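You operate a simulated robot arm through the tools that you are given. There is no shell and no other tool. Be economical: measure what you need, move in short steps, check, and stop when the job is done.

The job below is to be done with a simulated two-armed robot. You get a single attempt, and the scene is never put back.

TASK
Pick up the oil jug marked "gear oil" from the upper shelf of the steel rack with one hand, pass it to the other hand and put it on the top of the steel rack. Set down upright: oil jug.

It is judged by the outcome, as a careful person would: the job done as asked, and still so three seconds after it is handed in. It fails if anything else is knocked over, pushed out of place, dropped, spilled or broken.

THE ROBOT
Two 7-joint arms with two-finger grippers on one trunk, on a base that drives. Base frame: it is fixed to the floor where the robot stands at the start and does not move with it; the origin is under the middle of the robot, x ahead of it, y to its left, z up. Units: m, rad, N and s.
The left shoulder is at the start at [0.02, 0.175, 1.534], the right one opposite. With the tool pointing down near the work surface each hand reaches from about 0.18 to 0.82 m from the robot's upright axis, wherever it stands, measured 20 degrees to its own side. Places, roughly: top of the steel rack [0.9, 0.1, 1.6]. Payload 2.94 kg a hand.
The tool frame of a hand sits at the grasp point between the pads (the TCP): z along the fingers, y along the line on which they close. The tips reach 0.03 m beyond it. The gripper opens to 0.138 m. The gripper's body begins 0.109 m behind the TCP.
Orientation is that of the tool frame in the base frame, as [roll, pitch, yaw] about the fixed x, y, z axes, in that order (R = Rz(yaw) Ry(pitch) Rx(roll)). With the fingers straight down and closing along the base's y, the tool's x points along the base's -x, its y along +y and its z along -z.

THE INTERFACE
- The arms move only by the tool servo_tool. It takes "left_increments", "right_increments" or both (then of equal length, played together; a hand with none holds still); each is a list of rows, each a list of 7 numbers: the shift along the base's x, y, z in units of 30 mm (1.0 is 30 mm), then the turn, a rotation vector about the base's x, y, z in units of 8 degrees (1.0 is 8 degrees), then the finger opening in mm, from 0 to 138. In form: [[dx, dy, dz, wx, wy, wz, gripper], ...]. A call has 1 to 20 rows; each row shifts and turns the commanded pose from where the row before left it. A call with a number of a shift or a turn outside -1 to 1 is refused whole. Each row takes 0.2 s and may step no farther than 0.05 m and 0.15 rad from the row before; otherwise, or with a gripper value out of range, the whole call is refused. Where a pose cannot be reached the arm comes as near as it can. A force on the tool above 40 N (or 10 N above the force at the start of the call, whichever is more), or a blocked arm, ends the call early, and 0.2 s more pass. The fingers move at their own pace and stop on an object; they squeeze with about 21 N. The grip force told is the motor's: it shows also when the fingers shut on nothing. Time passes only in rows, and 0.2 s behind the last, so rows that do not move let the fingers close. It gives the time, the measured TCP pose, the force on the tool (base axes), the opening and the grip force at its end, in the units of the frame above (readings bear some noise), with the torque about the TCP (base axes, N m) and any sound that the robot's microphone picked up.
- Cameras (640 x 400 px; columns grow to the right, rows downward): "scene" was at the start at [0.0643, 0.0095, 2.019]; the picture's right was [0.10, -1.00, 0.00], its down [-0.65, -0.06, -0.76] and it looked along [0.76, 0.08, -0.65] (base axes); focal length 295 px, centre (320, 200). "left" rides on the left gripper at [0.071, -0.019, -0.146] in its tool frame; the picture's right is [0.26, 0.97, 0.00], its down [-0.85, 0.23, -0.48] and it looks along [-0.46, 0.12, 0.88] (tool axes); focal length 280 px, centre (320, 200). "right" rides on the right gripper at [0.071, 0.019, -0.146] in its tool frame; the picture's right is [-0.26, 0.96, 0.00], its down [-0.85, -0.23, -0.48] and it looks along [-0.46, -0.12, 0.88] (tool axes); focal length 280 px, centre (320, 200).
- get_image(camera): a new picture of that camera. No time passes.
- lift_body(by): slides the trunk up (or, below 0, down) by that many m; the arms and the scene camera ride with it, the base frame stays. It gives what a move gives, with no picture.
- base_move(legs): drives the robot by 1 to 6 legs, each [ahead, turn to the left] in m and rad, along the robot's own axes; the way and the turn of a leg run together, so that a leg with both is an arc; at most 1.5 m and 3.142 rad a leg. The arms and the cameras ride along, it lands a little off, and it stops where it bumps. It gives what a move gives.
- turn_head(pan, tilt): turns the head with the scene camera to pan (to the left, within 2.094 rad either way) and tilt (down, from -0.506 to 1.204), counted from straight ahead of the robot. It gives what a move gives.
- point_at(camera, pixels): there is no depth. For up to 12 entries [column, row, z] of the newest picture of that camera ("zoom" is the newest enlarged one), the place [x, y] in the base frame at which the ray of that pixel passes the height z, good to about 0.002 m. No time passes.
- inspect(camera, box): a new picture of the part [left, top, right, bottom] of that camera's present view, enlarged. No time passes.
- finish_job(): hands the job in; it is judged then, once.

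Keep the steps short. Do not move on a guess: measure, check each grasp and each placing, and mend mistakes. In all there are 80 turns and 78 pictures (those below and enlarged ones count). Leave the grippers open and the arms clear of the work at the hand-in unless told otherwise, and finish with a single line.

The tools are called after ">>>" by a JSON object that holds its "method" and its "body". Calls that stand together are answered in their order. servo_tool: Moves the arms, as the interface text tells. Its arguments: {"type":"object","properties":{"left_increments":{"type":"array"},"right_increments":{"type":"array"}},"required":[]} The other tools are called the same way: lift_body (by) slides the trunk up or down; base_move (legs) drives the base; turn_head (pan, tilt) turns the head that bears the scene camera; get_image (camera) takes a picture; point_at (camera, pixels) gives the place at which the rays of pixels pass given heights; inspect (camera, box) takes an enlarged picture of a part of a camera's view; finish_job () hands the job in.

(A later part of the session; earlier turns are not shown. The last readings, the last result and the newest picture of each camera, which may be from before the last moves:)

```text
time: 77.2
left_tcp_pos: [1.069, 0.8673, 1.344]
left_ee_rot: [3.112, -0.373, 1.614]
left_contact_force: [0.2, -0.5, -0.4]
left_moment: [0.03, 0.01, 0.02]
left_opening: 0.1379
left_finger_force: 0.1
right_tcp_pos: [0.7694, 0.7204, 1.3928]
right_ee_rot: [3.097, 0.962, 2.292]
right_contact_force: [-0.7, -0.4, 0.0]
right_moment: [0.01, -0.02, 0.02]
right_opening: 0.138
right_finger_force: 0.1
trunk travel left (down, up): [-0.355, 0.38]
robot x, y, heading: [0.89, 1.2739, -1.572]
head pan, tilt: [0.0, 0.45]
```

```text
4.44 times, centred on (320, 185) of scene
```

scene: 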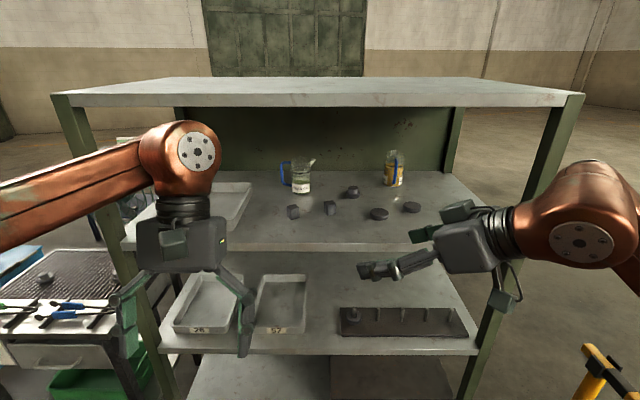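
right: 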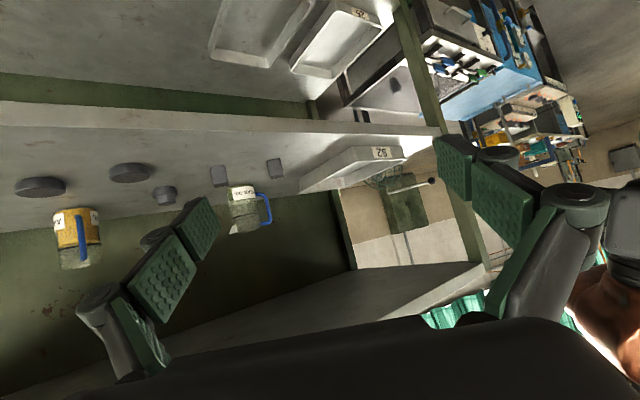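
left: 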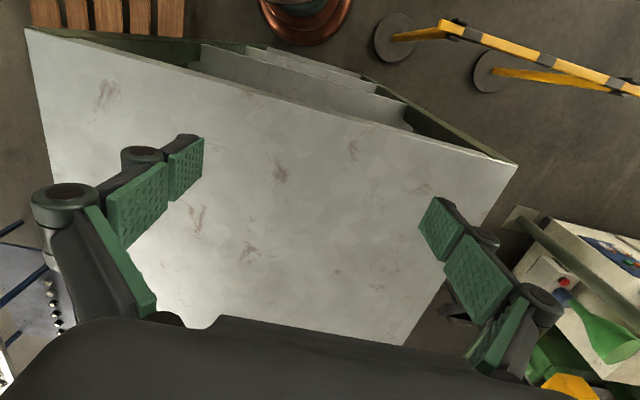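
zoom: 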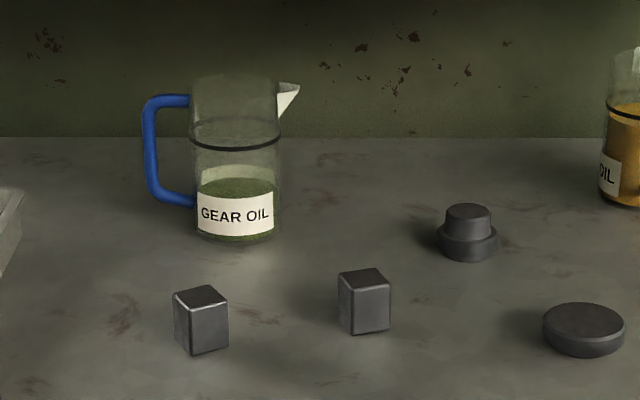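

Both views agree: shelf z=1.220, jug centre ≈(0.970,0.066), blocks ≈0.045 tall at (0.86,0.26) and (0.98,0.29). I turn the right hand 8° more, lower it to z≈1.32, then drive 0.30 m ahead.

>>> {"method": "servo_tool", "body": {"right_increments": [[0, 0, -0.8, 0, 0, 1, 110], [0, 0, -0.8, 0, 0, 0, 110], [0, 0, -0.8, 0, 0, 0, 110]]}}

>>> {"method": "base_move", "body": {"legs": [[0.3, 0]]}}

>>> {"method": "get_image", "body": {"camera": "scene"}}

>>> {"method": "get_image", "body": {"camera": "right"}}

```text
time: 78.0
left_tcp_pos: [1.0689, 0.867, 1.3441]
left_ee_rot: [3.114, -0.372, 1.612]
left_contact_force: [-0.3, -1.1, -0.4]
left_moment: [0.02, -0.03, 0.04]
left_opening: 0.1378
left_finger_force: 0.0
right_tcp_pos: [0.77, 0.7215, 1.3206]
right_ee_rot: [3.098, 0.959, 2.429]
right_contact_force: [-0.6, -0.2, -0.9]
right_moment: [-0.01, 0.03, 0.06]
right_opening: 0.1102
right_finger_force: 0.0
trunk travel left (down, up): [-0.355, 0.38]
robot x, y, heading: [0.8869, 1.271, -1.567]
head pan, tilt: [0.0, 0.45]
```

```text
time: 79.9
left_tcp_pos: [1.0742, 0.6, 1.343]
left_ee_rot: [3.106, -0.376, 1.608]
left_contact_force: [-0.3, 0.9, -0.1]
left_moment: [0.0, 0.04, -0.05]
left_opening: 0.1379
left_finger_force: 0.1
right_tcp_pos: [0.7777, 0.4453, 1.3215]
right_ee_rot: [3.1, 0.961, 2.438]
right_contact_force: [0.2, 0.1, 0.0]
right_moment: [-0.04, 0.04, -0.03]
right_opening: 0.11
right_finger_force: 0.1
trunk travel left (down, up): [-0.355, 0.38]
robot x, y, heading: [0.8894, 0.9933, -1.554]
head pan, tilt: [0.0, 0.45]
stopped in leg 1: the robot was blocked; the commanded pose is now the measured one
```

```text
47 pictures are left
```

scene: 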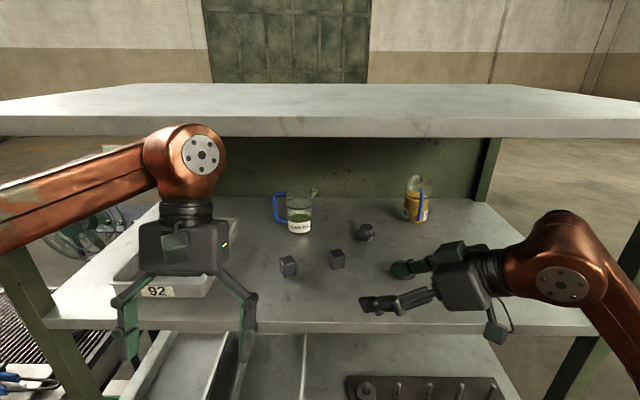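

```text
46 pictures are left
```

right: 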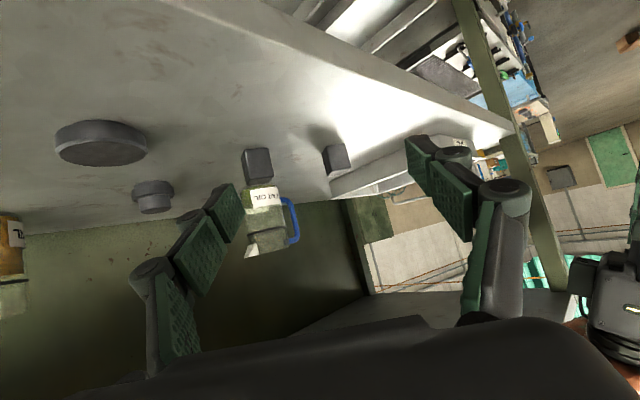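

The drive stopped 0.02 m short: the left wrist leans forward and probably touched the rack's top edge. I straighten the left hand and draw it back 0.1 m.

>>> {"method": "servo_tool", "body": {"left_increments": [[0, 0.8, 0, -0.888, 0, 0, 138], [0, 0.8, 0, -0.888, 0, 0, 138], [0, 0.8, 0, -0.888, 0, 0, 138], [0, 0.8, 0, 0, 0, 0, 138]]}}

>>> {"method": "get_image", "body": {"camera": "scene"}}

```text
time: 80.9
left_tcp_pos: [1.0719, 0.6905, 1.3412]
left_ee_rot: [3.12, -0.005, 1.607]
left_contact_force: [-0.7, 0.2, -0.7]
left_moment: [0.0, 0.02, 0.01]
left_opening: 0.1379
left_finger_force: 0.1
right_tcp_pos: [0.7755, 0.4407, 1.3203]
right_ee_rot: [3.094, 0.96, 2.433]
right_contact_force: [-0.4, 0.1, 0.2]
right_moment: [0.0, 0.01, 0.0]
right_opening: 0.1098
right_finger_force: 0.0
trunk travel left (down, up): [-0.355, 0.38]
robot x, y, heading: [0.8924, 0.9953, -1.563]
head pan, tilt: [0.0, 0.45]
```

```text
45 pictures are left
```

scene: 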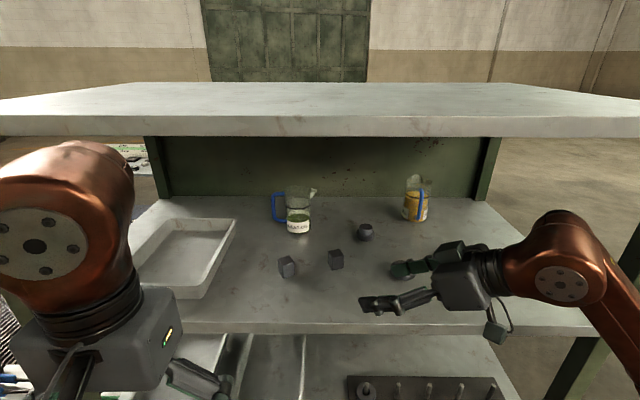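

Left hand is clear. I drive 0.10 m further.

>>> {"method": "base_move", "body": {"legs": [[0.1, 0]]}}

>>> {"method": "inspect", "body": {"camera": "scene", "box": [240, 150, 400, 270]}}

>>> {"method": "get_image", "body": {"camera": "right"}}

```text
time: 82.1
left_tcp_pos: [1.0723, 0.5951, 1.3433]
left_ee_rot: [3.12, -0.001, 1.604]
left_contact_force: [0.4, -0.1, -0.1]
left_moment: [-0.11, -0.02, 0.0]
left_opening: 0.138
left_finger_force: 0.0
right_tcp_pos: [0.775, 0.3458, 1.3246]
right_ee_rot: [3.105, 0.964, 2.44]
right_contact_force: [1.2, 0.5, 0.8]
right_moment: [-0.07, 0.07, -0.07]
right_opening: 0.1103
right_finger_force: 0.1
trunk travel left (down, up): [-0.355, 0.38]
robot x, y, heading: [0.8902, 0.891, -1.559]
head pan, tilt: [0.0, 0.45]
```

```text
3.33 times, centred on (320, 210) of scene
```

zoom: 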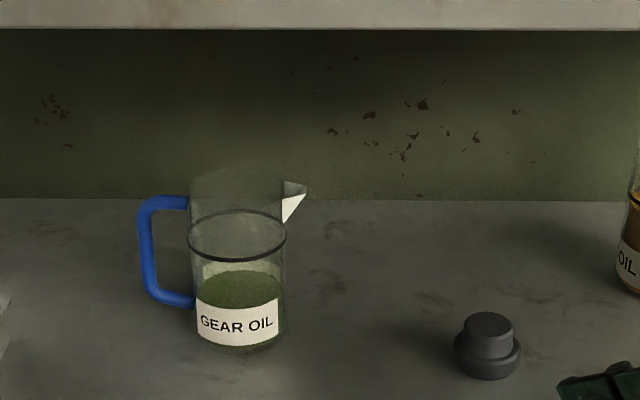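

```text
43 pictures are left
```

right: 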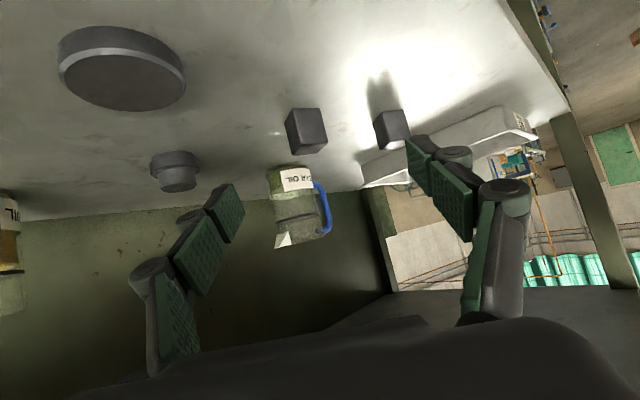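

Now remeasure the jug closely: base edges (196,335), (286,335), front (241,355), ring at (188,240)/(287,240).

>>> {"method": "point_at", "body": {"camera": "zoom", "pixels": [[195, 335, 1.22], [286, 335, 1.22], [241, 354, 1.22], [139, 225, 1.32], [139, 225, 1.3], [490, 380, 1.22], [189, 240, 1.32], [286, 240, 1.32], [237, 262, 1.32]]}}

>>> {"method": "point_at", "body": {"camera": "right", "pixels": [[289, 167, 1.22], [310, 110, 1.22], [390, 112, 1.22], [175, 152, 1.22]]}}

```text
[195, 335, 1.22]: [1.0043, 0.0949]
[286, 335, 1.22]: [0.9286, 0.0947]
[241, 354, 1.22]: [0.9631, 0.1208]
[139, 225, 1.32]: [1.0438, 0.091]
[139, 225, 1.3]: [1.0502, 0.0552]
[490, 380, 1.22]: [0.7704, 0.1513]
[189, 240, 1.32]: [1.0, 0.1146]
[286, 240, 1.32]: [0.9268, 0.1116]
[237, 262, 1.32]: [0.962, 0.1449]
```

```text
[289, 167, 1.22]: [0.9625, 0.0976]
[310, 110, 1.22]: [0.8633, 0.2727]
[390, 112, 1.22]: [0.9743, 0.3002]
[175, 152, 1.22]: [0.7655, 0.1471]
```

Jug centre ≈(0.966,0.067). I move the right hand to the pre-grasp point (0.847,0.177,1.322).

>>> {"method": "servo_tool", "body": {"right_increments": [[0.4, -0.939, 0, 0, 0, 0, 110], [0.4, -0.939, 0, 0, 0, 0, 110], [0.4, -0.939, 0, 0, 0, 0, 110], [0.4, -0.939, 0, 0, 0, 0, 110], [0.4, -0.939, 0, 0, 0, 0, 110], [0.4, -0.939, 0, 0, 0, 0, 110]]}}

>>> {"method": "get_image", "body": {"camera": "right"}}

>>> {"method": "get_image", "body": {"camera": "scene"}}

```text
time: 83.5
left_tcp_pos: [1.0725, 0.5902, 1.342]
left_ee_rot: [3.118, -0.005, 1.605]
left_contact_force: [0.3, 0.5, -0.2]
left_moment: [0.03, 0.0, -0.02]
left_opening: 0.1379
left_finger_force: 0.0
right_tcp_pos: [0.7804, 0.3327, 1.321]
right_ee_rot: [3.097, 0.959, 2.434]
right_contact_force: [-0.2, 0.0, 0.3]
right_moment: [0.0, 0.0, -0.04]
right_opening: 0.11
right_finger_force: 0.2
right hand out of reach, approached as far as the arm can: row 1, 2, 3, 4, 5, 6
trunk travel left (down, up): [-0.355, 0.38]
robot x, y, heading: [0.89, 0.8926, -1.562]
head pan, tilt: [0.0, 0.45]
```

```text
42 pictures are left
```

right: 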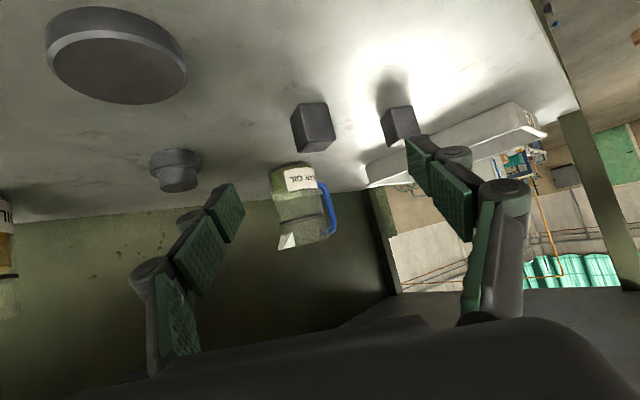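

```text
41 pictures are left
```

scene: 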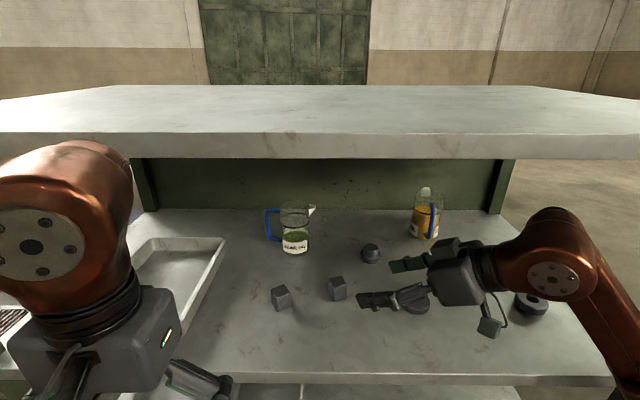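

The diagonal pose runs out of reach (wrist limit). Alternative: straight approach along -y; the handle gap is ≈0.028 m and a finger 0.01 m thick, so with a ~0.096 m opening it passes with ≈9 mm each side. I turn the right hand back to straight and see how it reaches.

>>> {"method": "servo_tool", "body": {"right_increments": [[0, 0.5, 0, 0, 0, -0.95, 110], [0, 0.5, 0, 0, 0, -0.95, 110], [0, 0.5, 0, 0, 0, -0.95, 110], [0, 0.5, 0, 0, 0, -0.95, 110], [0, 0.5, 0, 0, 0, -0.95, 110], [0, 0.5, 0, 0, 0, -0.95, 110]]}}

>>> {"method": "get_image", "body": {"camera": "scene"}}

```text
time: 84.9
left_tcp_pos: [1.0743, 0.5907, 1.342]
left_ee_rot: [3.12, -0.004, 1.604]
left_contact_force: [0.7, -0.9, -0.4]
left_moment: [0.01, 0.04, -0.01]
left_opening: 0.1378
left_finger_force: 0.1
right_tcp_pos: [0.78, 0.4223, 1.3211]
right_ee_rot: [3.1, 0.959, 1.636]
right_contact_force: [0.7, 0.1, 0.8]
right_moment: [0.0, 0.01, 0.0]
right_opening: 0.1099
right_finger_force: 0.1
trunk travel left (down, up): [-0.355, 0.38]
robot x, y, heading: [0.8898, 0.8905, -1.563]
head pan, tilt: [0.0, 0.45]
```

```text
40 pictures are left
```

scene: 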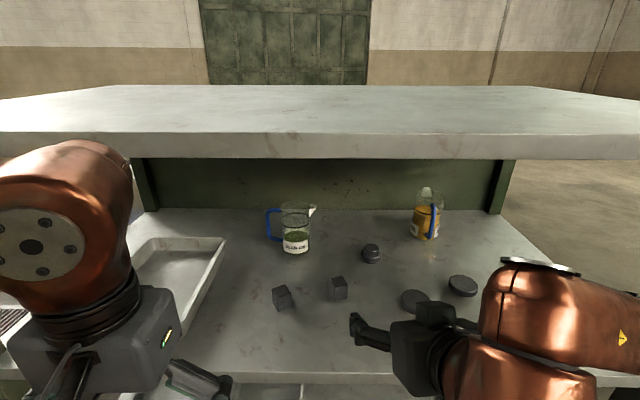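

Reach is fine here. I turn 6° more to be straight and move to x=0.966 staying at y≈0.42.

>>> {"method": "servo_tool", "body": {"right_increments": [[0.886, 0, 0, 0, 0, -0.78, 96], [0.886, 0, 0, 0, 0, 0, 96], [0.886, 0, 0, 0, 0, 0, 96], [0.886, 0, 0, 0, 0, 0, 96], [0.886, 0, 0, 0, 0, 0, 96], [0.886, 0, 0, 0, 0, 0, 96], [0.886, 0, 0, 0, 0, 0, 96]]}}

>>> {"method": "servo_tool", "body": {"right_increments": [[0, -0.8, 0, 0, 0, 0, 96], [0, -0.8, 0, 0, 0, 0, 96], [0, -0.8, 0, 0, 0, 0, 96], [0, -0.8, 0, 0, 0, 0, 96], [0, -0.8, 0, 0, 0, 0, 96]]}}

>>> {"method": "get_image", "body": {"camera": "right"}}

>>> {"method": "get_image", "body": {"camera": "scene"}}

```text
time: 86.4
left_tcp_pos: [1.0774, 0.5889, 1.3446]
left_ee_rot: [3.118, -0.005, 1.616]
left_contact_force: [16.4, 0.4, 1.5]
left_moment: [-0.09, 0.97, 0.13]
left_opening: 0.1282
left_finger_force: 0.0
right_tcp_pos: [0.9508, 0.4193, 1.3175]
right_ee_rot: [3.122, 0.954, 1.545]
right_contact_force: [-15.4, -0.7, -1.6]
right_moment: [-0.18, -1.18, 2.45]
right_opening: 0.0959
right_finger_force: 0.1
trunk travel left (down, up): [-0.355, 0.38]
robot x, y, heading: [0.8938, 0.8932, -1.556]
head pan, tilt: [0.0, 0.45]
stopped in row 7 (left hand): the force on the tool passed its limit at 57 N (the readings are from after the stop); the commanded pose is now the measured one
```

```text
time: 87.6
left_tcp_pos: [1.0755, 0.5886, 1.3438]
left_ee_rot: [3.12, -0.003, 1.612]
left_contact_force: [1.2, 0.9, -0.5]
left_moment: [0.01, -0.07, 0.0]
left_opening: 0.138
left_finger_force: 0.2
right_tcp_pos: [0.9505, 0.299, 1.3178]
right_ee_rot: [3.122, 0.953, 1.547]
right_contact_force: [-0.4, -0.6, -1.1]
right_moment: [0.03, -0.06, 0.01]
right_opening: 0.0961
right_finger_force: 0.1
trunk travel left (down, up): [-0.355, 0.38]
robot x, y, heading: [0.8935, 0.8912, -1.56]
head pan, tilt: [0.0, 0.45]
```

```text
39 pictures are left
```

right: 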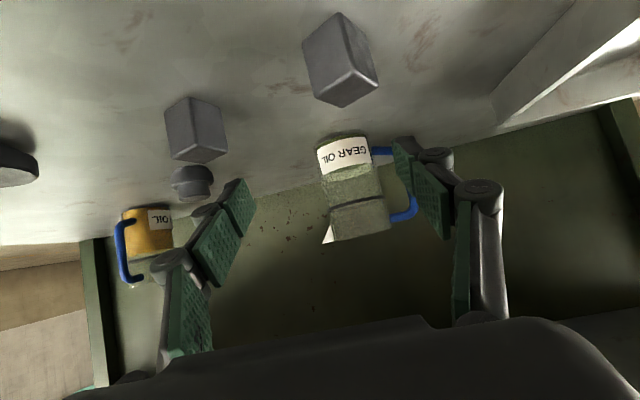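

```text
38 pictures are left
```

scene: 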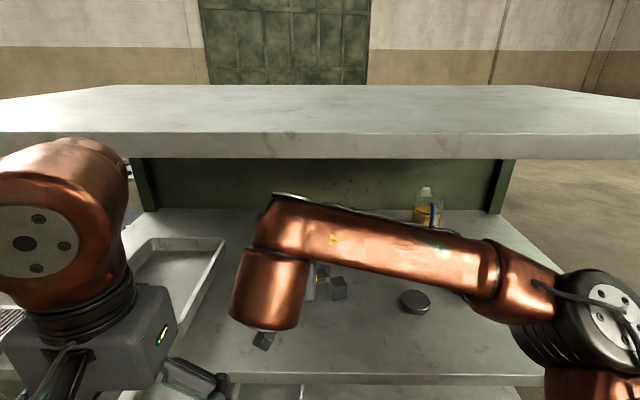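

The hand brushed the idle left hand; no harm. I measure the jug from this close wrist view and the block heights, and move the left hand away to +x.

>>> {"method": "point_at", "body": {"camera": "right", "pixels": [[319, 143, 1.22], [367, 137, 1.22], [343, 136, 1.22], [320, 154, 1.24], [371, 148, 1.24], [335, 13, 1.22], [380, 75, 1.265], [195, 97, 1.22]]}}

>>> {"method": "inspect", "body": {"camera": "right", "box": [260, 100, 460, 260]}}

>>> {"method": "servo_tool", "body": {"left_increments": [[0.8, 0.3, 0, 0, 0, 0, 138], [0.8, 0.3, 0, 0, 0, 0, 138], [0.8, 0.3, 0, 0, 0, 0, 138], [0.8, 0.3, 0, 0, 0, 0, 138], [0.8, 0.3, 0, 0, 0, 0, 138]]}}

```text
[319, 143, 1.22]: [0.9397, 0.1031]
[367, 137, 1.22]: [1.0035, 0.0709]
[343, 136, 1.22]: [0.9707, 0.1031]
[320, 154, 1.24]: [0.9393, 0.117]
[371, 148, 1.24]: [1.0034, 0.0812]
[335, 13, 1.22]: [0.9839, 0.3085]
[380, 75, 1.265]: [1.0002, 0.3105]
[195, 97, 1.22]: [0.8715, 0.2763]
```

```text
2.50 times, centred on (360, 180) of right
```

zoom: 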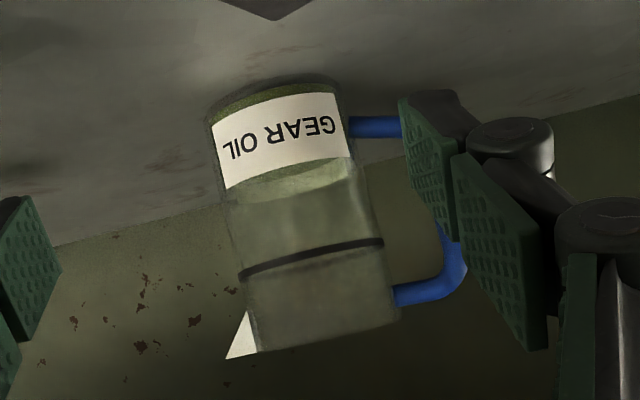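

```text
time: 88.8
left_tcp_pos: [1.1836, 0.6267, 1.3325]
left_ee_rot: [3.12, -0.005, 1.613]
left_contact_force: [-0.5, 0.4, -1.2]
left_moment: [0.0, 0.01, 0.0]
left_opening: 0.138
left_finger_force: 0.1
left hand out of reach, approached as far as the arm can: row 5
right_tcp_pos: [0.9514, 0.299, 1.3162]
right_ee_rot: [3.124, 0.955, 1.545]
right_contact_force: [-0.3, -0.2, 0.6]
right_moment: [0.02, 0.01, -0.01]
right_opening: 0.0965
right_finger_force: 0.0
trunk travel left (down, up): [-0.355, 0.38]
robot x, y, heading: [0.8896, 0.8916, -1.562]
head pan, tilt: [0.0, 0.45]
```

Jug centre ≈(0.969,0.065). I advance to y=0.15, x=0.969, z≈1.296 with a 94 mm opening, fingertips still short of the jug, and check the gap alignment.

>>> {"method": "servo_tool", "body": {"right_increments": [[0.1, -0.828, -0.115, 0, 0, 0, 94], [0.1, -0.828, -0.115, 0, 0, 0, 94], [0.1, -0.828, -0.115, 0, 0, 0, 94], [0.1, -0.828, -0.115, 0, 0, 0, 94], [0.1, -0.828, -0.115, 0, 0, 0, 94], [0.1, -0.828, -0.115, 0, 0, 0, 94]]}}

>>> {"method": "get_image", "body": {"camera": "right"}}

```text
time: 90.2
left_tcp_pos: [1.1833, 0.6265, 1.3324]
left_ee_rot: [3.12, -0.003, 1.614]
left_contact_force: [1.0, -0.3, 0.3]
left_moment: [0.05, 0.03, 0.01]
left_opening: 0.1382
left_finger_force: 0.2
right_tcp_pos: [0.9702, 0.1499, 1.2961]
right_ee_rot: [3.123, 0.955, 1.544]
right_contact_force: [0.3, 1.3, 0.0]
right_moment: [0.0, 0.04, 0.0]
right_opening: 0.0935
right_finger_force: 0.1
trunk travel left (down, up): [-0.355, 0.38]
robot x, y, heading: [0.8917, 0.8932, -1.563]
head pan, tilt: [0.0, 0.45]
```

```text
36 pictures are left
```

right: 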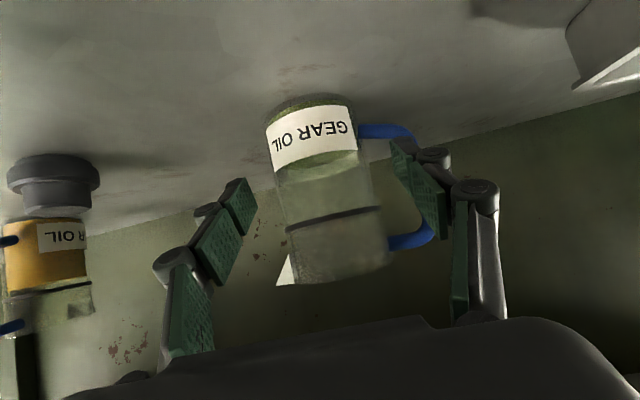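

I zoom to see the right finger against the handle gap.

>>> {"method": "inspect", "body": {"camera": "right", "box": [230, 70, 470, 220]}}

>>> {"method": "point_at", "body": {"camera": "right", "pixels": [[266, 127, 1.24], [354, 118, 1.24], [276, 180, 1.285], [371, 173, 1.285], [414, 134, 1.25], [436, 215, 1.33]]}}

```text
2.67 times, centred on (350, 145) of right
```

zoom: 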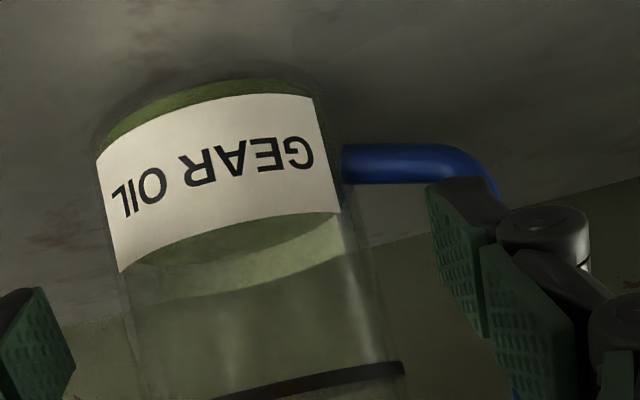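

```text
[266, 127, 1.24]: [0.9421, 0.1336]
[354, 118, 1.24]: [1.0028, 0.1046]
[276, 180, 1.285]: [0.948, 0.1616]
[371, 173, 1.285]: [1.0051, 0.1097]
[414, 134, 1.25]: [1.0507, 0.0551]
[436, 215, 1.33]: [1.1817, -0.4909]
```

Jug axis at x≈0.9665, finger would run x 1.0135–1.0235 between body (1.0045) and handle (≈1.034). I shift 3.5 mm and advance to y≈0.083.

>>> {"method": "servo_tool", "body": {"right_increments": [[-0.117, 0, 0, 0, 0, 0, 94], [0, -0.56, 0, 0, 0, 0, 94], [0, -0.56, 0, 0, 0, 0, 94], [0, -0.56, 0, 0, 0, 0, 94], [0, -0.56, 0, 0, 0, 0, 94]]}}

>>> {"method": "get_image", "body": {"camera": "right"}}

```text
time: 91.4
left_tcp_pos: [1.1854, 0.6261, 1.3331]
left_ee_rot: [3.121, -0.004, 1.613]
left_contact_force: [0.0, -0.5, 0.2]
left_moment: [0.01, 0.0, 0.02]
left_opening: 0.1377
left_finger_force: 0.2
right_tcp_pos: [0.9665, 0.0841, 1.2951]
right_ee_rot: [3.122, 0.954, 1.547]
right_contact_force: [-0.2, 0.7, -0.2]
right_moment: [-0.01, -0.02, -0.03]
right_opening: 0.0938
right_finger_force: 0.0
trunk travel left (down, up): [-0.355, 0.38]
robot x, y, heading: [0.8941, 0.8932, -1.562]
head pan, tilt: [0.0, 0.45]
```

```text
34 pictures are left
```

right: 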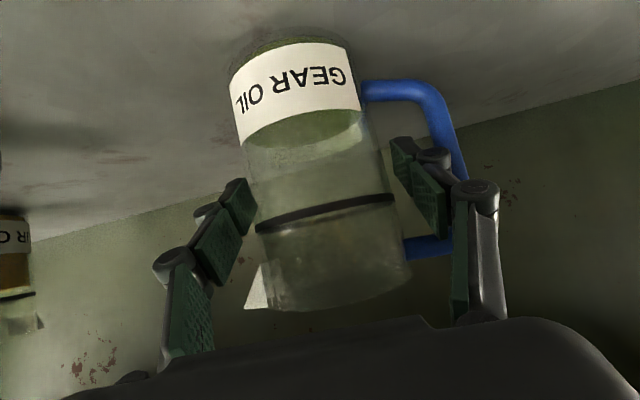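

The right finger sits inside the handle gap, nothing touched. I check depth by the jug's silhouette before closing.

>>> {"method": "point_at", "body": {"camera": "right", "pixels": [[243, 145, 1.27], [366, 118, 1.27], [243, 145, 1.25], [366, 118, 1.25], [295, 34, 1.22]]}}

```text
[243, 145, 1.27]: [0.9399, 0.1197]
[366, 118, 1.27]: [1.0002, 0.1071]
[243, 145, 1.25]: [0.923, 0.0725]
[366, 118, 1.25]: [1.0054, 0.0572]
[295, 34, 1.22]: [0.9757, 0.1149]
```

Jug centre ≈(0.965,0.076): contact about 10 mm ahead of the TCP – good. Closing.

>>> {"method": "servo_tool", "body": {"right_increments": [[-0.05, 0, 0, 0, 0, 0, 85], [0, 0, 0, 0, 0, 0, 75], [0, 0, 0, 0, 0, 0, 60], [0, 0, 0, 0, 0, 0, 50], [0, 0, 0, 0, 0, 0, 50], [0, 0, 0, 0, 0, 0, 50]]}}

>>> {"method": "get_image", "body": {"camera": "right"}}

```text
time: 92.8
left_tcp_pos: [1.1836, 0.6275, 1.3334]
left_ee_rot: [3.121, -0.003, 1.611]
left_contact_force: [-0.2, 0.2, -0.1]
left_moment: [-0.02, -0.02, -0.02]
left_opening: 0.1381
left_finger_force: 0.0
right_tcp_pos: [0.9657, 0.0841, 1.2965]
right_ee_rot: [3.12, 0.955, 1.546]
right_contact_force: [1.5, -0.3, 0.8]
right_moment: [0.06, -0.11, 0.02]
right_opening: 0.0764
right_finger_force: 21.1
trunk travel left (down, up): [-0.355, 0.38]
robot x, y, heading: [0.8946, 0.8896, -1.559]
head pan, tilt: [0.0, 0.45]
```

```text
33 pictures are left
```

right: 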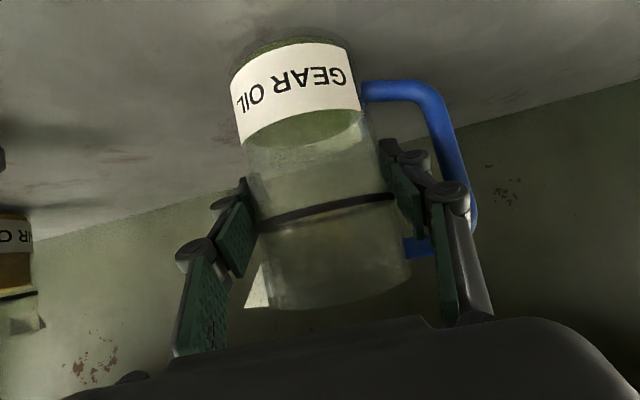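

Firm grip: 76.4 mm, 21 N. Before lifting I check how much room the wrist has under the rack's top, and where tray and blocks lie.

>>> {"method": "get_image", "body": {"camera": "scene"}}

>>> {"method": "point_at", "body": {"camera": "scene", "pixels": [[226, 238, 1.27], [204, 288, 1.27], [320, 159, 1.595], [320, 159, 1.55], [320, 133, 1.617], [320, 200, 1.5], [320, 200, 1.3]]}}

```text
32 pictures are left
```

scene: 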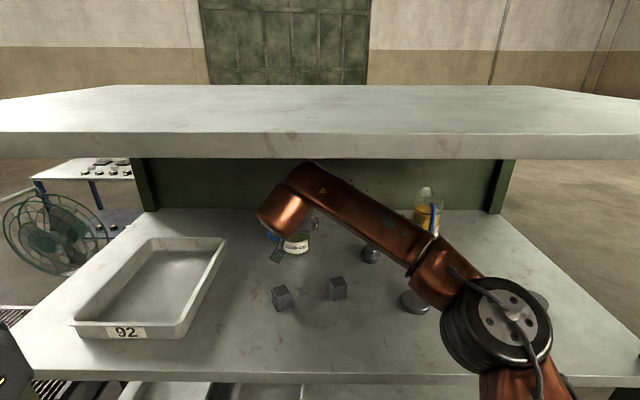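

```text
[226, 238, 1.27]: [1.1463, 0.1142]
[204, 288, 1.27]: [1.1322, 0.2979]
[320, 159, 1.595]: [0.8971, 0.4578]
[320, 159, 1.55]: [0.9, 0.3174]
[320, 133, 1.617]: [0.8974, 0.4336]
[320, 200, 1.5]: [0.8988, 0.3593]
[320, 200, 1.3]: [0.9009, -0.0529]
```

The wrist apex is ≈1.54, board underside ≈1.593, blocks' tops ≈1.265. Lifting straight over the blocks would leave too little room, so: lift 25 mm, level the hand by 12° (jug leans 12°, far from spilling), then lift more.

>>> {"method": "servo_tool", "body": {"right_increments": [[0, 0, 0.2, 0, 0, 0, 50], [0, 0, 0.3, 0, 0, 0, 50], [0, 0, 0.3333, 0, 0, 0, 50], [0, 0, 0, 0, 0, 0, 50]]}}

>>> {"method": "get_image", "body": {"camera": "right"}}

```text
time: 93.8
left_tcp_pos: [1.1843, 0.6263, 1.3311]
left_ee_rot: [3.119, -0.004, 1.613]
left_contact_force: [0.1, 0.5, 0.1]
left_moment: [-0.04, 0.0, 0.02]
left_opening: 0.1377
left_finger_force: 0.0
right_tcp_pos: [0.9646, 0.0828, 1.3203]
right_ee_rot: [3.123, 0.956, 1.543]
right_contact_force: [0.0, 0.1, -3.5]
right_moment: [0.01, 0.07, 0.01]
right_opening: 0.0762
right_finger_force: 21.1
trunk travel left (down, up): [-0.355, 0.38]
robot x, y, heading: [0.8917, 0.8906, -1.56]
head pan, tilt: [0.0, 0.45]
```

```text
31 pictures are left
```

right: 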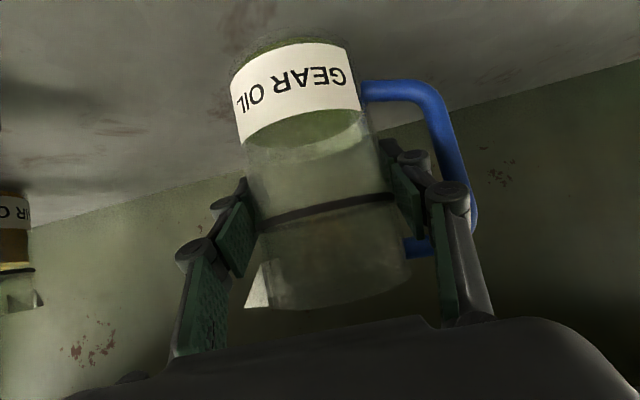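

Jug is off the shelf (3.5 N), no slip. Now level the hand 12° and lift 43 mm more.

>>> {"method": "servo_tool", "body": {"right_increments": [[0, 0, 0, -0.5, 0, 0, 50], [0, 0, 0.1, -0.5, 0, 0, 50], [0, 0, 0.2, -0.5, 0, 0, 50], [0, 0, 0.4, 0, 0, 0, 50], [0, 0, 0.4, 0, 0, 0, 50], [0, 0, 0.34, 0, 0, 0, 50], [0, 0, 0, 0, 0, 0, 50]]}}

>>> {"method": "get_image", "body": {"camera": "scene"}}

>>> {"method": "get_image", "body": {"camera": "right"}}

```text
time: 95.4
left_tcp_pos: [1.1832, 0.6258, 1.3315]
left_ee_rot: [3.119, -0.002, 1.613]
left_contact_force: [0.4, -0.3, -0.6]
left_moment: [-0.01, 0.0, 0.02]
left_opening: 0.1379
left_finger_force: 0.0
right_tcp_pos: [0.9644, 0.0833, 1.3648]
right_ee_rot: [3.108, 1.164, 1.534]
right_contact_force: [0.1, -0.6, -2.9]
right_moment: [0.02, 0.04, 0.02]
right_opening: 0.0765
right_finger_force: 20.9
trunk travel left (down, up): [-0.355, 0.38]
robot x, y, heading: [0.8912, 0.8916, -1.557]
head pan, tilt: [0.0, 0.45]
```

```text
30 pictures are left
```

scene: 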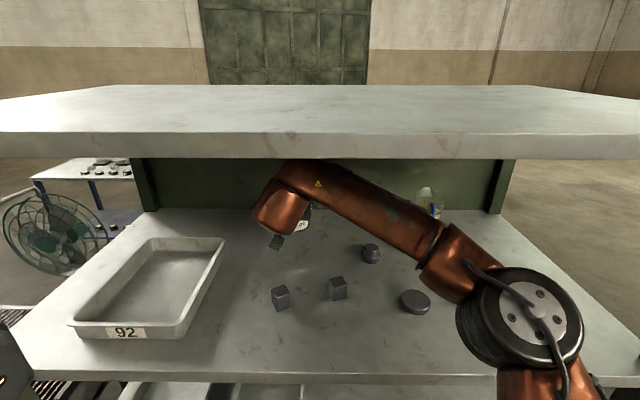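

```text
29 pictures are left
```

right: 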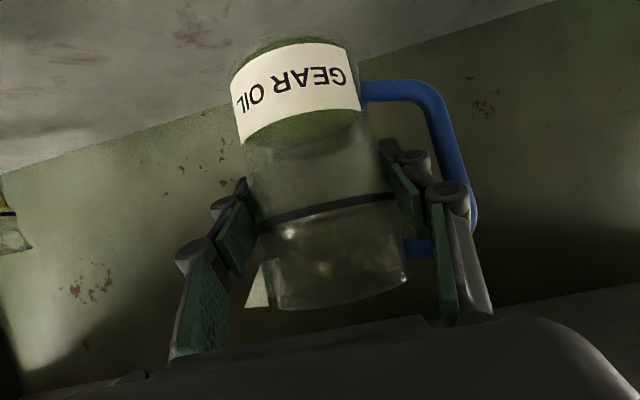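

Jug base ≈1.28, above the blocks. I drive straight back 0.45 m to bring it out of the rack.

>>> {"method": "base_move", "body": {"legs": [[-0.45, 0]]}}

>>> {"method": "get_image", "body": {"camera": "scene"}}

```text
time: 98.1
left_tcp_pos: [1.1788, 1.0731, 1.333]
left_ee_rot: [3.119, -0.004, 1.613]
left_contact_force: [-1.4, -0.3, -0.3]
left_moment: [-0.01, 0.04, -0.01]
left_opening: 0.1379
left_finger_force: 0.1
right_tcp_pos: [0.9587, 0.5302, 1.3643]
right_ee_rot: [3.107, 1.164, 1.53]
right_contact_force: [-0.6, -0.2, -3.0]
right_moment: [0.01, 0.01, -0.01]
right_opening: 0.0765
right_finger_force: 20.8
trunk travel left (down, up): [-0.355, 0.38]
robot x, y, heading: [0.8928, 1.3376, -1.56]
head pan, tilt: [0.0, 0.45]
```

```text
28 pictures are left
```

scene: 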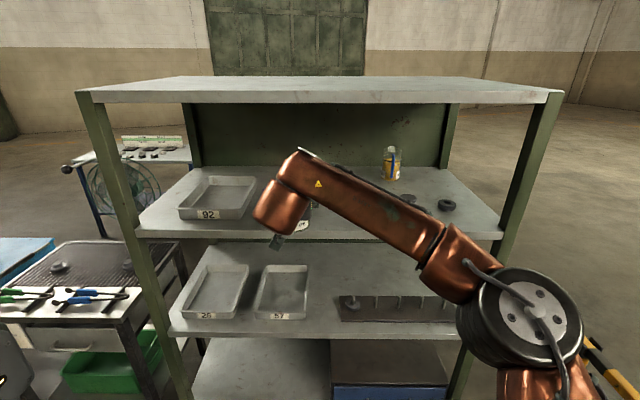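

The jug is outside the rack (rack edge y≈0.45). I level it again and bring it to about (0.96,0.72,1.25) for the handover.

>>> {"method": "servo_tool", "body": {"right_increments": [[0, 0.8, 0, 0.375, 0, 0, 50], [0, 0.8, 0, 0.375, 0, 0, 50], [0, 0.8, 0, 0.375, 0, 0, 50], [0, 0.8, 0, 0.375, 0, 0, 50], [0, 0.8, -0.96, 0, 0, 0, 50], [0, 0.8, -0.96, 0, 0, 0, 50], [0, 0.8, -0.96, 0, 0, 0, 50], [0, 0.8, -0.96, 0, 0, 0, 50]]}}

>>> {"method": "turn_head", "body": {"pan": 0.1, "tilt": 0.7}}

>>> {"method": "get_image", "body": {"camera": "scene"}}

>>> {"method": "get_image", "body": {"camera": "left"}}

```text
time: 99.9
left_tcp_pos: [1.1784, 1.0718, 1.3324]
left_ee_rot: [3.119, -0.003, 1.611]
left_contact_force: [-0.1, 0.1, 1.0]
left_moment: [0.01, 0.02, 0.02]
left_opening: 0.1381
left_finger_force: 0.0
right_tcp_pos: [0.9572, 0.7216, 1.2493]
right_ee_rot: [3.122, 0.954, 1.542]
right_contact_force: [-0.4, -0.2, -2.1]
right_moment: [0.0, 0.04, 0.03]
right_opening: 0.0764
right_finger_force: 20.9
trunk travel left (down, up): [-0.355, 0.38]
robot x, y, heading: [0.8858, 1.3381, -1.562]
head pan, tilt: [0.0, 0.45]
```

```text
time: 100.7
left_tcp_pos: [1.1782, 1.0719, 1.3326]
left_ee_rot: [3.119, -0.004, 1.612]
left_contact_force: [-0.5, -0.5, 0.2]
left_moment: [0.0, -0.01, 0.0]
left_opening: 0.1377
left_finger_force: 0.1
right_tcp_pos: [0.9569, 0.7207, 1.2492]
right_ee_rot: [3.123, 0.954, 1.544]
right_contact_force: [-0.3, -0.1, -2.9]
right_moment: [-0.01, 0.05, -0.03]
right_opening: 0.0763
right_finger_force: 21.1
trunk travel left (down, up): [-0.355, 0.38]
robot x, y, heading: [0.8832, 1.3394, -1.562]
head pan, tilt: [0.099, 0.7]
```

```text
27 pictures are left
```

scene: 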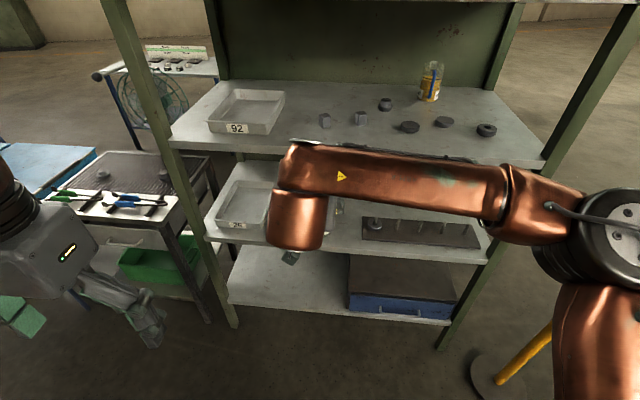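

```text
26 pictures are left
```

left: 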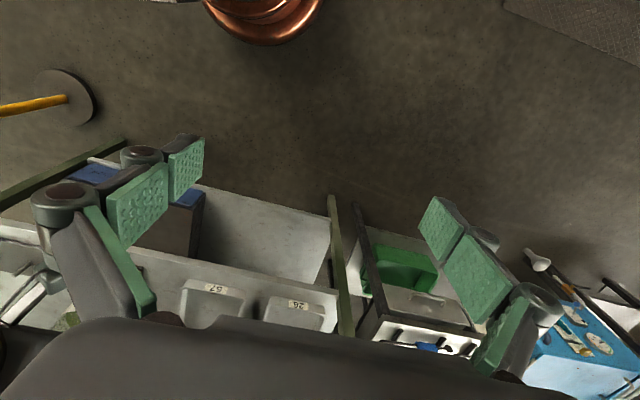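

Everything else on the shelf stands as before. The jug axis is at ≈(0.956,0.713), base z≈1.173, rim ≈1.32. I bring the left hand, turned -52°, first along -y at x≈1.18, z≈1.385.

>>> {"method": "servo_tool", "body": {"left_increments": [[0, -1, 0.15, 0, 0, -0.934, 120], [0, -1, 0.15, 0, 0, -0.934, 120], [0, -1, 0.15, 0, 0, -0.934, 120], [0, -1, 0.15, 0, 0, -0.934, 120], [0, -1, 0.15, 0, 0, -0.934, 120], [0, -1, 0.15, 0, 0, -0.934, 120], [0, -1, 0.15, 0, 0, -0.934, 120], [0, -1, 0.15, 0, 0, 0, 120], [0, -1, 0.15, 0, 0, 0, 120], [0, -1, 0.15, 0, 0, 0, 120], [0, -1, 0.15, 0, 0, 0, 120], [0, -1, 0.1, 0, 0, 0, 120]]}}

>>> {"method": "get_image", "body": {"camera": "left"}}

>>> {"method": "get_image", "body": {"camera": "scene"}}

```text
time: 103.3
left_tcp_pos: [1.043, 0.8529, 1.2744]
left_ee_rot: [3.121, -0.016, 0.691]
left_contact_force: [4.1, 2.5, 2.4]
left_moment: [0.13, 0.09, -0.35]
left_opening: 0.1213
left_finger_force: 0.8
left hand out of reach, approached as far as the arm can: row 5, 6, 7, 8, 9, 10, 11, 12
right_tcp_pos: [0.9481, 0.7148, 1.2445]
right_ee_rot: [-3.141, 0.955, 1.546]
right_contact_force: [-4.4, -2.5, -5.9]
right_moment: [-0.46, 0.06, 0.62]
right_opening: 0.0765
right_finger_force: 20.8
trunk travel left (down, up): [-0.355, 0.38]
robot x, y, heading: [0.8895, 1.3351, -1.566]
head pan, tilt: [0.099, 0.7]
stopped in row 12 (left hand): the force on the tool passed its limit at 49 N (the readings are from after the stop); the commanded pose is now the measured one
```

```text
25 pictures are left
```

left: 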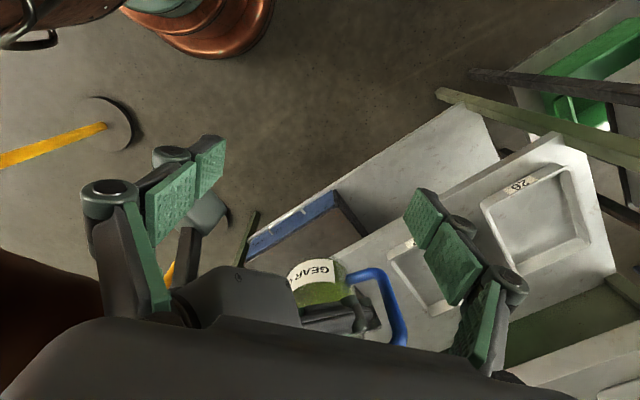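

```text
24 pictures are left
```

scene: 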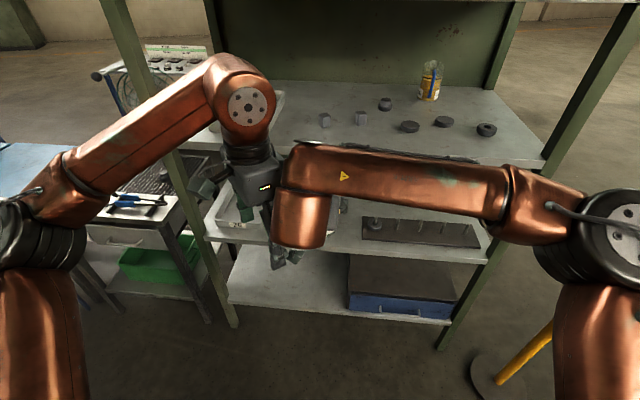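

The left hand can't reach with that yaw and drifted into the right hand lightly; the jug is still held (20.8 N). I back the left hand off to its old place and orientation. Instead I'll turn the jug with the right hand by +45°, so the left hand can keep its natural yaw.

>>> {"method": "servo_tool", "body": {"left_increments": [[0.8, 0.5, 0.3, 0, 0, 0, 120], [0.8, 0.8, 0.3, 0, 0, 0, 120], [0.8, 0.8, 0.3, 0, 0, 0, 120], [0.8, 0.8, 0.3, 0, 0, 0.934, 120], [0.5, 0.8, 0, 0, 0, 0.934, 120], [0, 0.8, 0, 0, 0, 0.934, 120], [0, 0.8, 0, 0, 0, 0.934, 120], [0, 0.5, 0, 0, 0, 0.934, 120], [0, 0.5, 0, 0, 0, 0.934, 120], [0, 0, 0, 0, 0, 0.934, 120]]}}

>>> {"method": "get_image", "body": {"camera": "right"}}

```text
time: 105.5
left_tcp_pos: [1.1431, 1.0533, 1.3011]
left_ee_rot: [3.124, -0.015, 1.606]
left_contact_force: [0.2, -0.3, 0.0]
left_moment: [0.04, 0.01, 0.0]
left_opening: 0.1199
left_finger_force: 0.1
left hand out of reach, approached as far as the arm can: row 1, 3
right_tcp_pos: [0.9507, 0.7162, 1.2463]
right_ee_rot: [3.139, 0.957, 1.544]
right_contact_force: [0.3, -0.8, -3.7]
right_moment: [-0.01, 0.02, 0.0]
right_opening: 0.0761
right_finger_force: 20.9
trunk travel left (down, up): [-0.355, 0.38]
robot x, y, heading: [0.8851, 1.3355, -1.563]
head pan, tilt: [0.099, 0.7]
```

```text
23 pictures are left
```

right: 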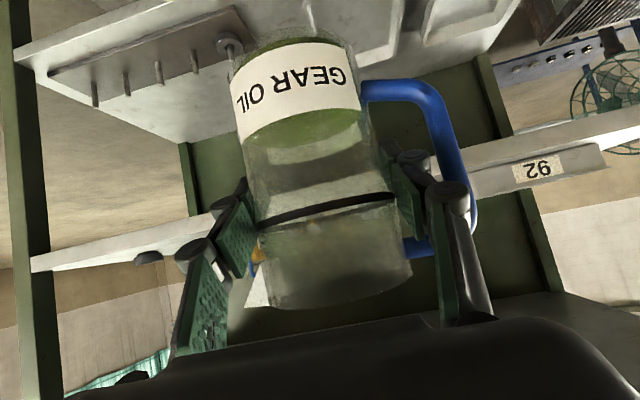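

Jug unchanged in the grip. I turn it +45° with the right hand and draw it to y≈0.83.

>>> {"method": "servo_tool", "body": {"right_increments": [[0, 0.6667, 0, 0, 0, 0.9375, 50], [0, 0.6667, 0, 0, 0, 0.9375, 50], [0, 0.6667, 0, 0, 0, 0.9375, 50], [0, 0.6667, 0, 0, 0, 0.9375, 50], [0, 0.6667, 0, 0, 0, 0.9375, 50], [0, 0.6667, 0, 0, 0, 0.9375, 50]]}}

>>> {"method": "get_image", "body": {"camera": "scene"}}

```text
time: 106.9
left_tcp_pos: [1.1417, 1.0531, 1.3026]
left_ee_rot: [3.119, -0.015, 1.605]
left_contact_force: [-1.2, 0.2, 0.3]
left_moment: [0.04, -0.03, 0.0]
left_opening: 0.12
left_finger_force: 0.1
right_tcp_pos: [0.9498, 0.836, 1.248]
right_ee_rot: [3.141, 0.961, 2.33]
right_contact_force: [-0.2, -0.8, -4.0]
right_moment: [-0.01, 0.02, -0.01]
right_opening: 0.0766
right_finger_force: 20.7
trunk travel left (down, up): [-0.355, 0.38]
robot x, y, heading: [0.8867, 1.335, -1.56]
head pan, tilt: [0.099, 0.7]
```

```text
22 pictures are left
```

scene: 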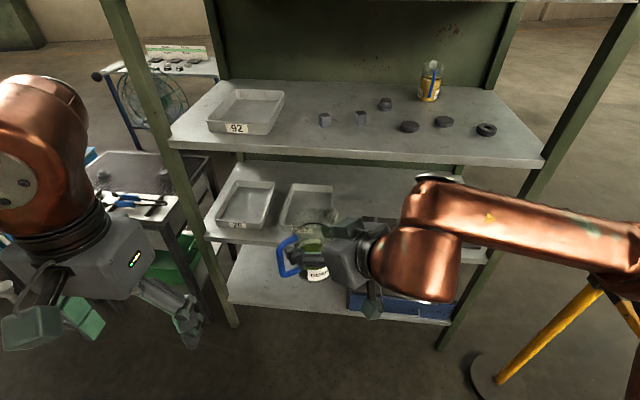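

The jug shows clearly at (315,255) with handle towards the robot's left. Jug axis ≈(0.956,0.830), rim ≈1.32. I raise the left hand and move it above the jug at z≈1.40.

>>> {"method": "servo_tool", "body": {"left_increments": [[0, 0, 1, 0, 0, 0, 120], [0, 0, 1, 0, 0, 0, 120], [0, 0, 1, 0, 0, 0, 120], [0, 0, 0.3, 0, 0, 0, 120], [-0.5, -0.826, 0, 0, 0, 0, 120], [-0.5, -0.826, 0, 0, 0, 0, 120], [-0.5, -0.826, 0, 0, 0, 0, 120], [-0.5, -0.826, 0, 0, 0, 0, 120], [-0.5, -0.826, 0, 0, 0, 0, 120]]}}

>>> {"method": "get_image", "body": {"camera": "scene"}}

>>> {"method": "get_image", "body": {"camera": "left"}}

```text
time: 108.9
left_tcp_pos: [1.0582, 0.9211, 1.3888]
left_ee_rot: [3.119, -0.018, 1.605]
left_contact_force: [-0.4, -0.6, 0.1]
left_moment: [0.02, -0.02, 0.04]
left_opening: 0.1202
left_finger_force: 0.1
left hand out of reach, approached as far as the arm can: row 3, 4
right_tcp_pos: [0.9507, 0.8348, 1.247]
right_ee_rot: [3.138, 0.959, 2.327]
right_contact_force: [-0.3, -0.2, -3.1]
right_moment: [-0.01, -0.01, 0.01]
right_opening: 0.0764
right_finger_force: 21.1
trunk travel left (down, up): [-0.355, 0.38]
robot x, y, heading: [0.8848, 1.3398, -1.562]
head pan, tilt: [0.099, 0.7]
```

```text
21 pictures are left
```

scene: 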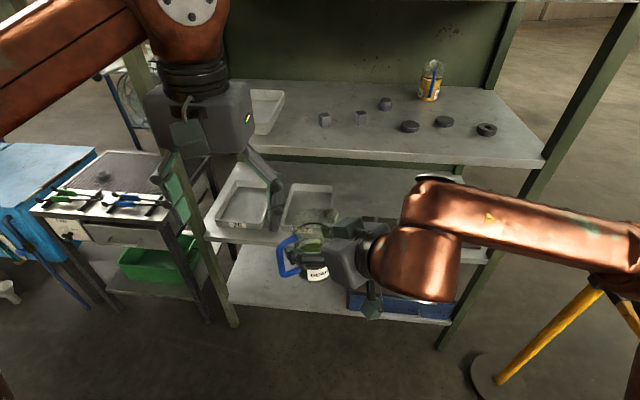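

```text
20 pictures are left
```

left: 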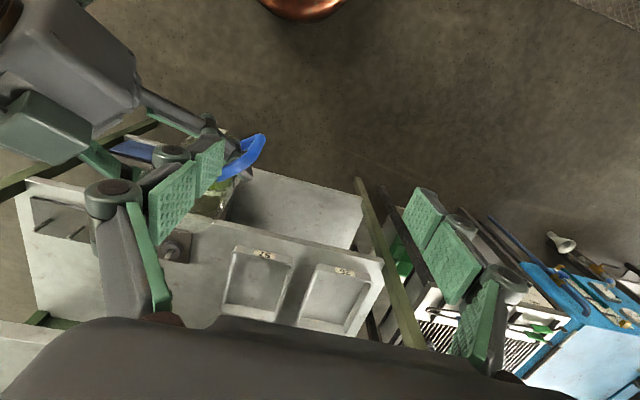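

Clear. I continue to directly above the jug axis (0.956,0.830), z≈1.39.

>>> {"method": "servo_tool", "body": {"left_increments": [[-0.85, -0.758, 0, 0, 0, 0, 110], [-0.85, -0.758, 0, 0, 0, 0, 110], [-0.85, -0.758, 0, 0, 0, 0, 110], [-0.85, -0.758, 0, 0, 0, 0, 110]]}}

>>> {"method": "get_image", "body": {"camera": "left"}}

>>> {"method": "get_image", "body": {"camera": "scene"}}

```text
time: 109.9
left_tcp_pos: [0.9552, 0.8313, 1.3891]
left_ee_rot: [3.117, -0.015, 1.605]
left_contact_force: [0.9, -0.4, 0.3]
left_moment: [0.01, -0.01, 0.01]
left_opening: 0.1102
left_finger_force: 0.0
right_tcp_pos: [0.9493, 0.8351, 1.2474]
right_ee_rot: [3.134, 0.959, 2.326]
right_contact_force: [0.1, -0.5, -3.3]
right_moment: [0.0, 0.0, 0.06]
right_opening: 0.0764
right_finger_force: 20.9
trunk travel left (down, up): [-0.355, 0.38]
robot x, y, heading: [0.89, 1.3362, -1.567]
head pan, tilt: [0.099, 0.7]
```

```text
19 pictures are left
```

left: 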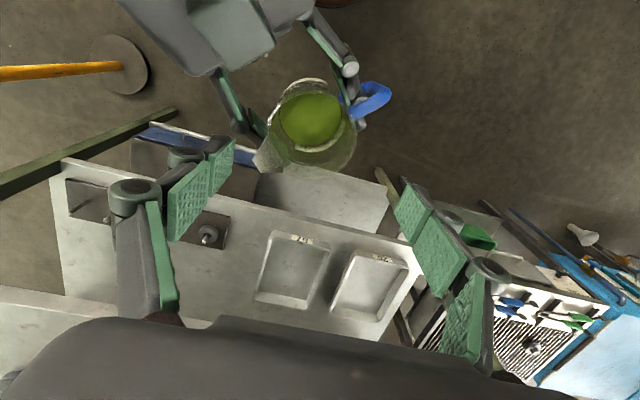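

```text
18 pictures are left
```

scene: 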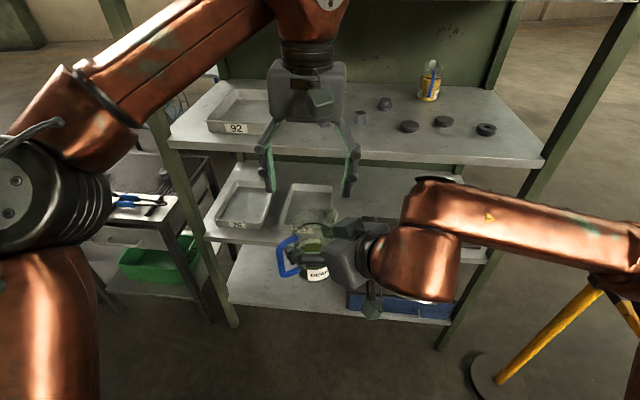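

I zoom in on the jug from above to locate the rim's centre.

>>> {"method": "inspect", "body": {"camera": "left", "box": [230, 60, 410, 190]}}

```text
3.08 times, centred on (320, 125) of left
```

zoom: 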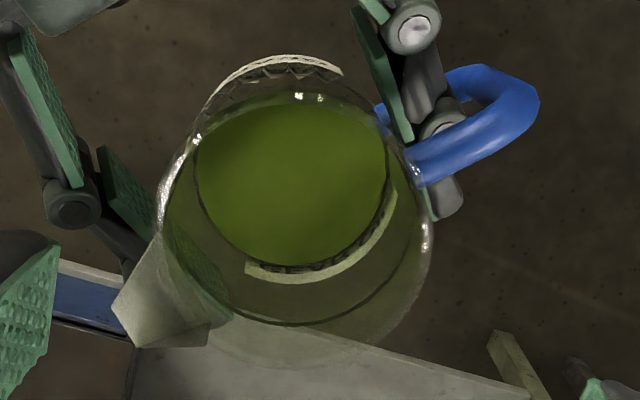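

>>> {"method": "point_at", "body": {"camera": "zoom", "pixels": [[160, 205, 1.32], [435, 230, 1.32], [300, 368, 1.32], [290, 92, 1.32], [297, 228, 1.32], [297, 228, 1.29], [160, 205, 1.29], [435, 230, 1.29]]}}

```text
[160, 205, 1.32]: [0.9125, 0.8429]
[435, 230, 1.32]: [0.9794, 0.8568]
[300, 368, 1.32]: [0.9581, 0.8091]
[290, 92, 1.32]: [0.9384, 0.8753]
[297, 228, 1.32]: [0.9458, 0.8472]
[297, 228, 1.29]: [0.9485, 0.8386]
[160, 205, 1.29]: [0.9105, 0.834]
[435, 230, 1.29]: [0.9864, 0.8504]
```

The rim's true height works out ≈1.29 (jug ≈0.12 tall), centre ≈(0.949,0.838). To clear the right hand's fingers the left should be turned -27° and opened only 92 mm. I do that while still above.

>>> {"method": "servo_tool", "body": {"left_increments": [[-0.04, 0.05, 0, 0, 0, -0.85, 92], [-0.04, 0.05, 0, 0, 0, -0.85, 92], [-0.04, 0.05, 0, 0, 0, -0.85, 92], [-0.04, 0.05, 0, 0, 0, -0.85, 92]]}}

>>> {"method": "get_image", "body": {"camera": "left"}}

```text
time: 110.9
left_tcp_pos: [0.9516, 0.8388, 1.39]
left_ee_rot: [3.117, -0.015, 1.129]
left_contact_force: [0.3, 0.1, 0.5]
left_moment: [0.02, -0.02, 0.02]
left_opening: 0.092
left_finger_force: 0.0
right_tcp_pos: [0.9498, 0.8359, 1.2473]
right_ee_rot: [3.137, 0.96, 2.328]
right_contact_force: [0.5, -0.4, -2.6]
right_moment: [-0.03, 0.0, 0.02]
right_opening: 0.0764
right_finger_force: 21.0
trunk travel left (down, up): [-0.355, 0.38]
robot x, y, heading: [0.889, 1.3386, -1.561]
head pan, tilt: [0.099, 0.7]
```

```text
16 pictures are left
```

left: 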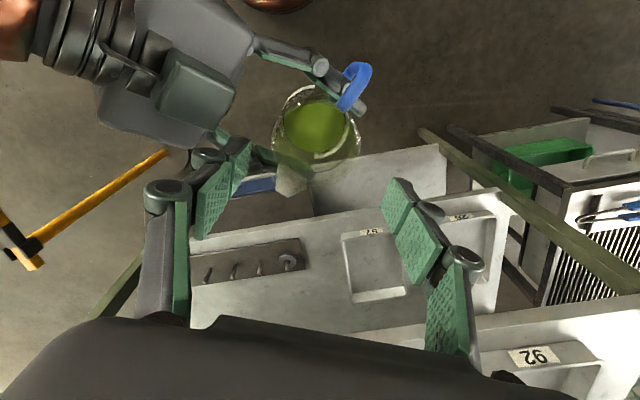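

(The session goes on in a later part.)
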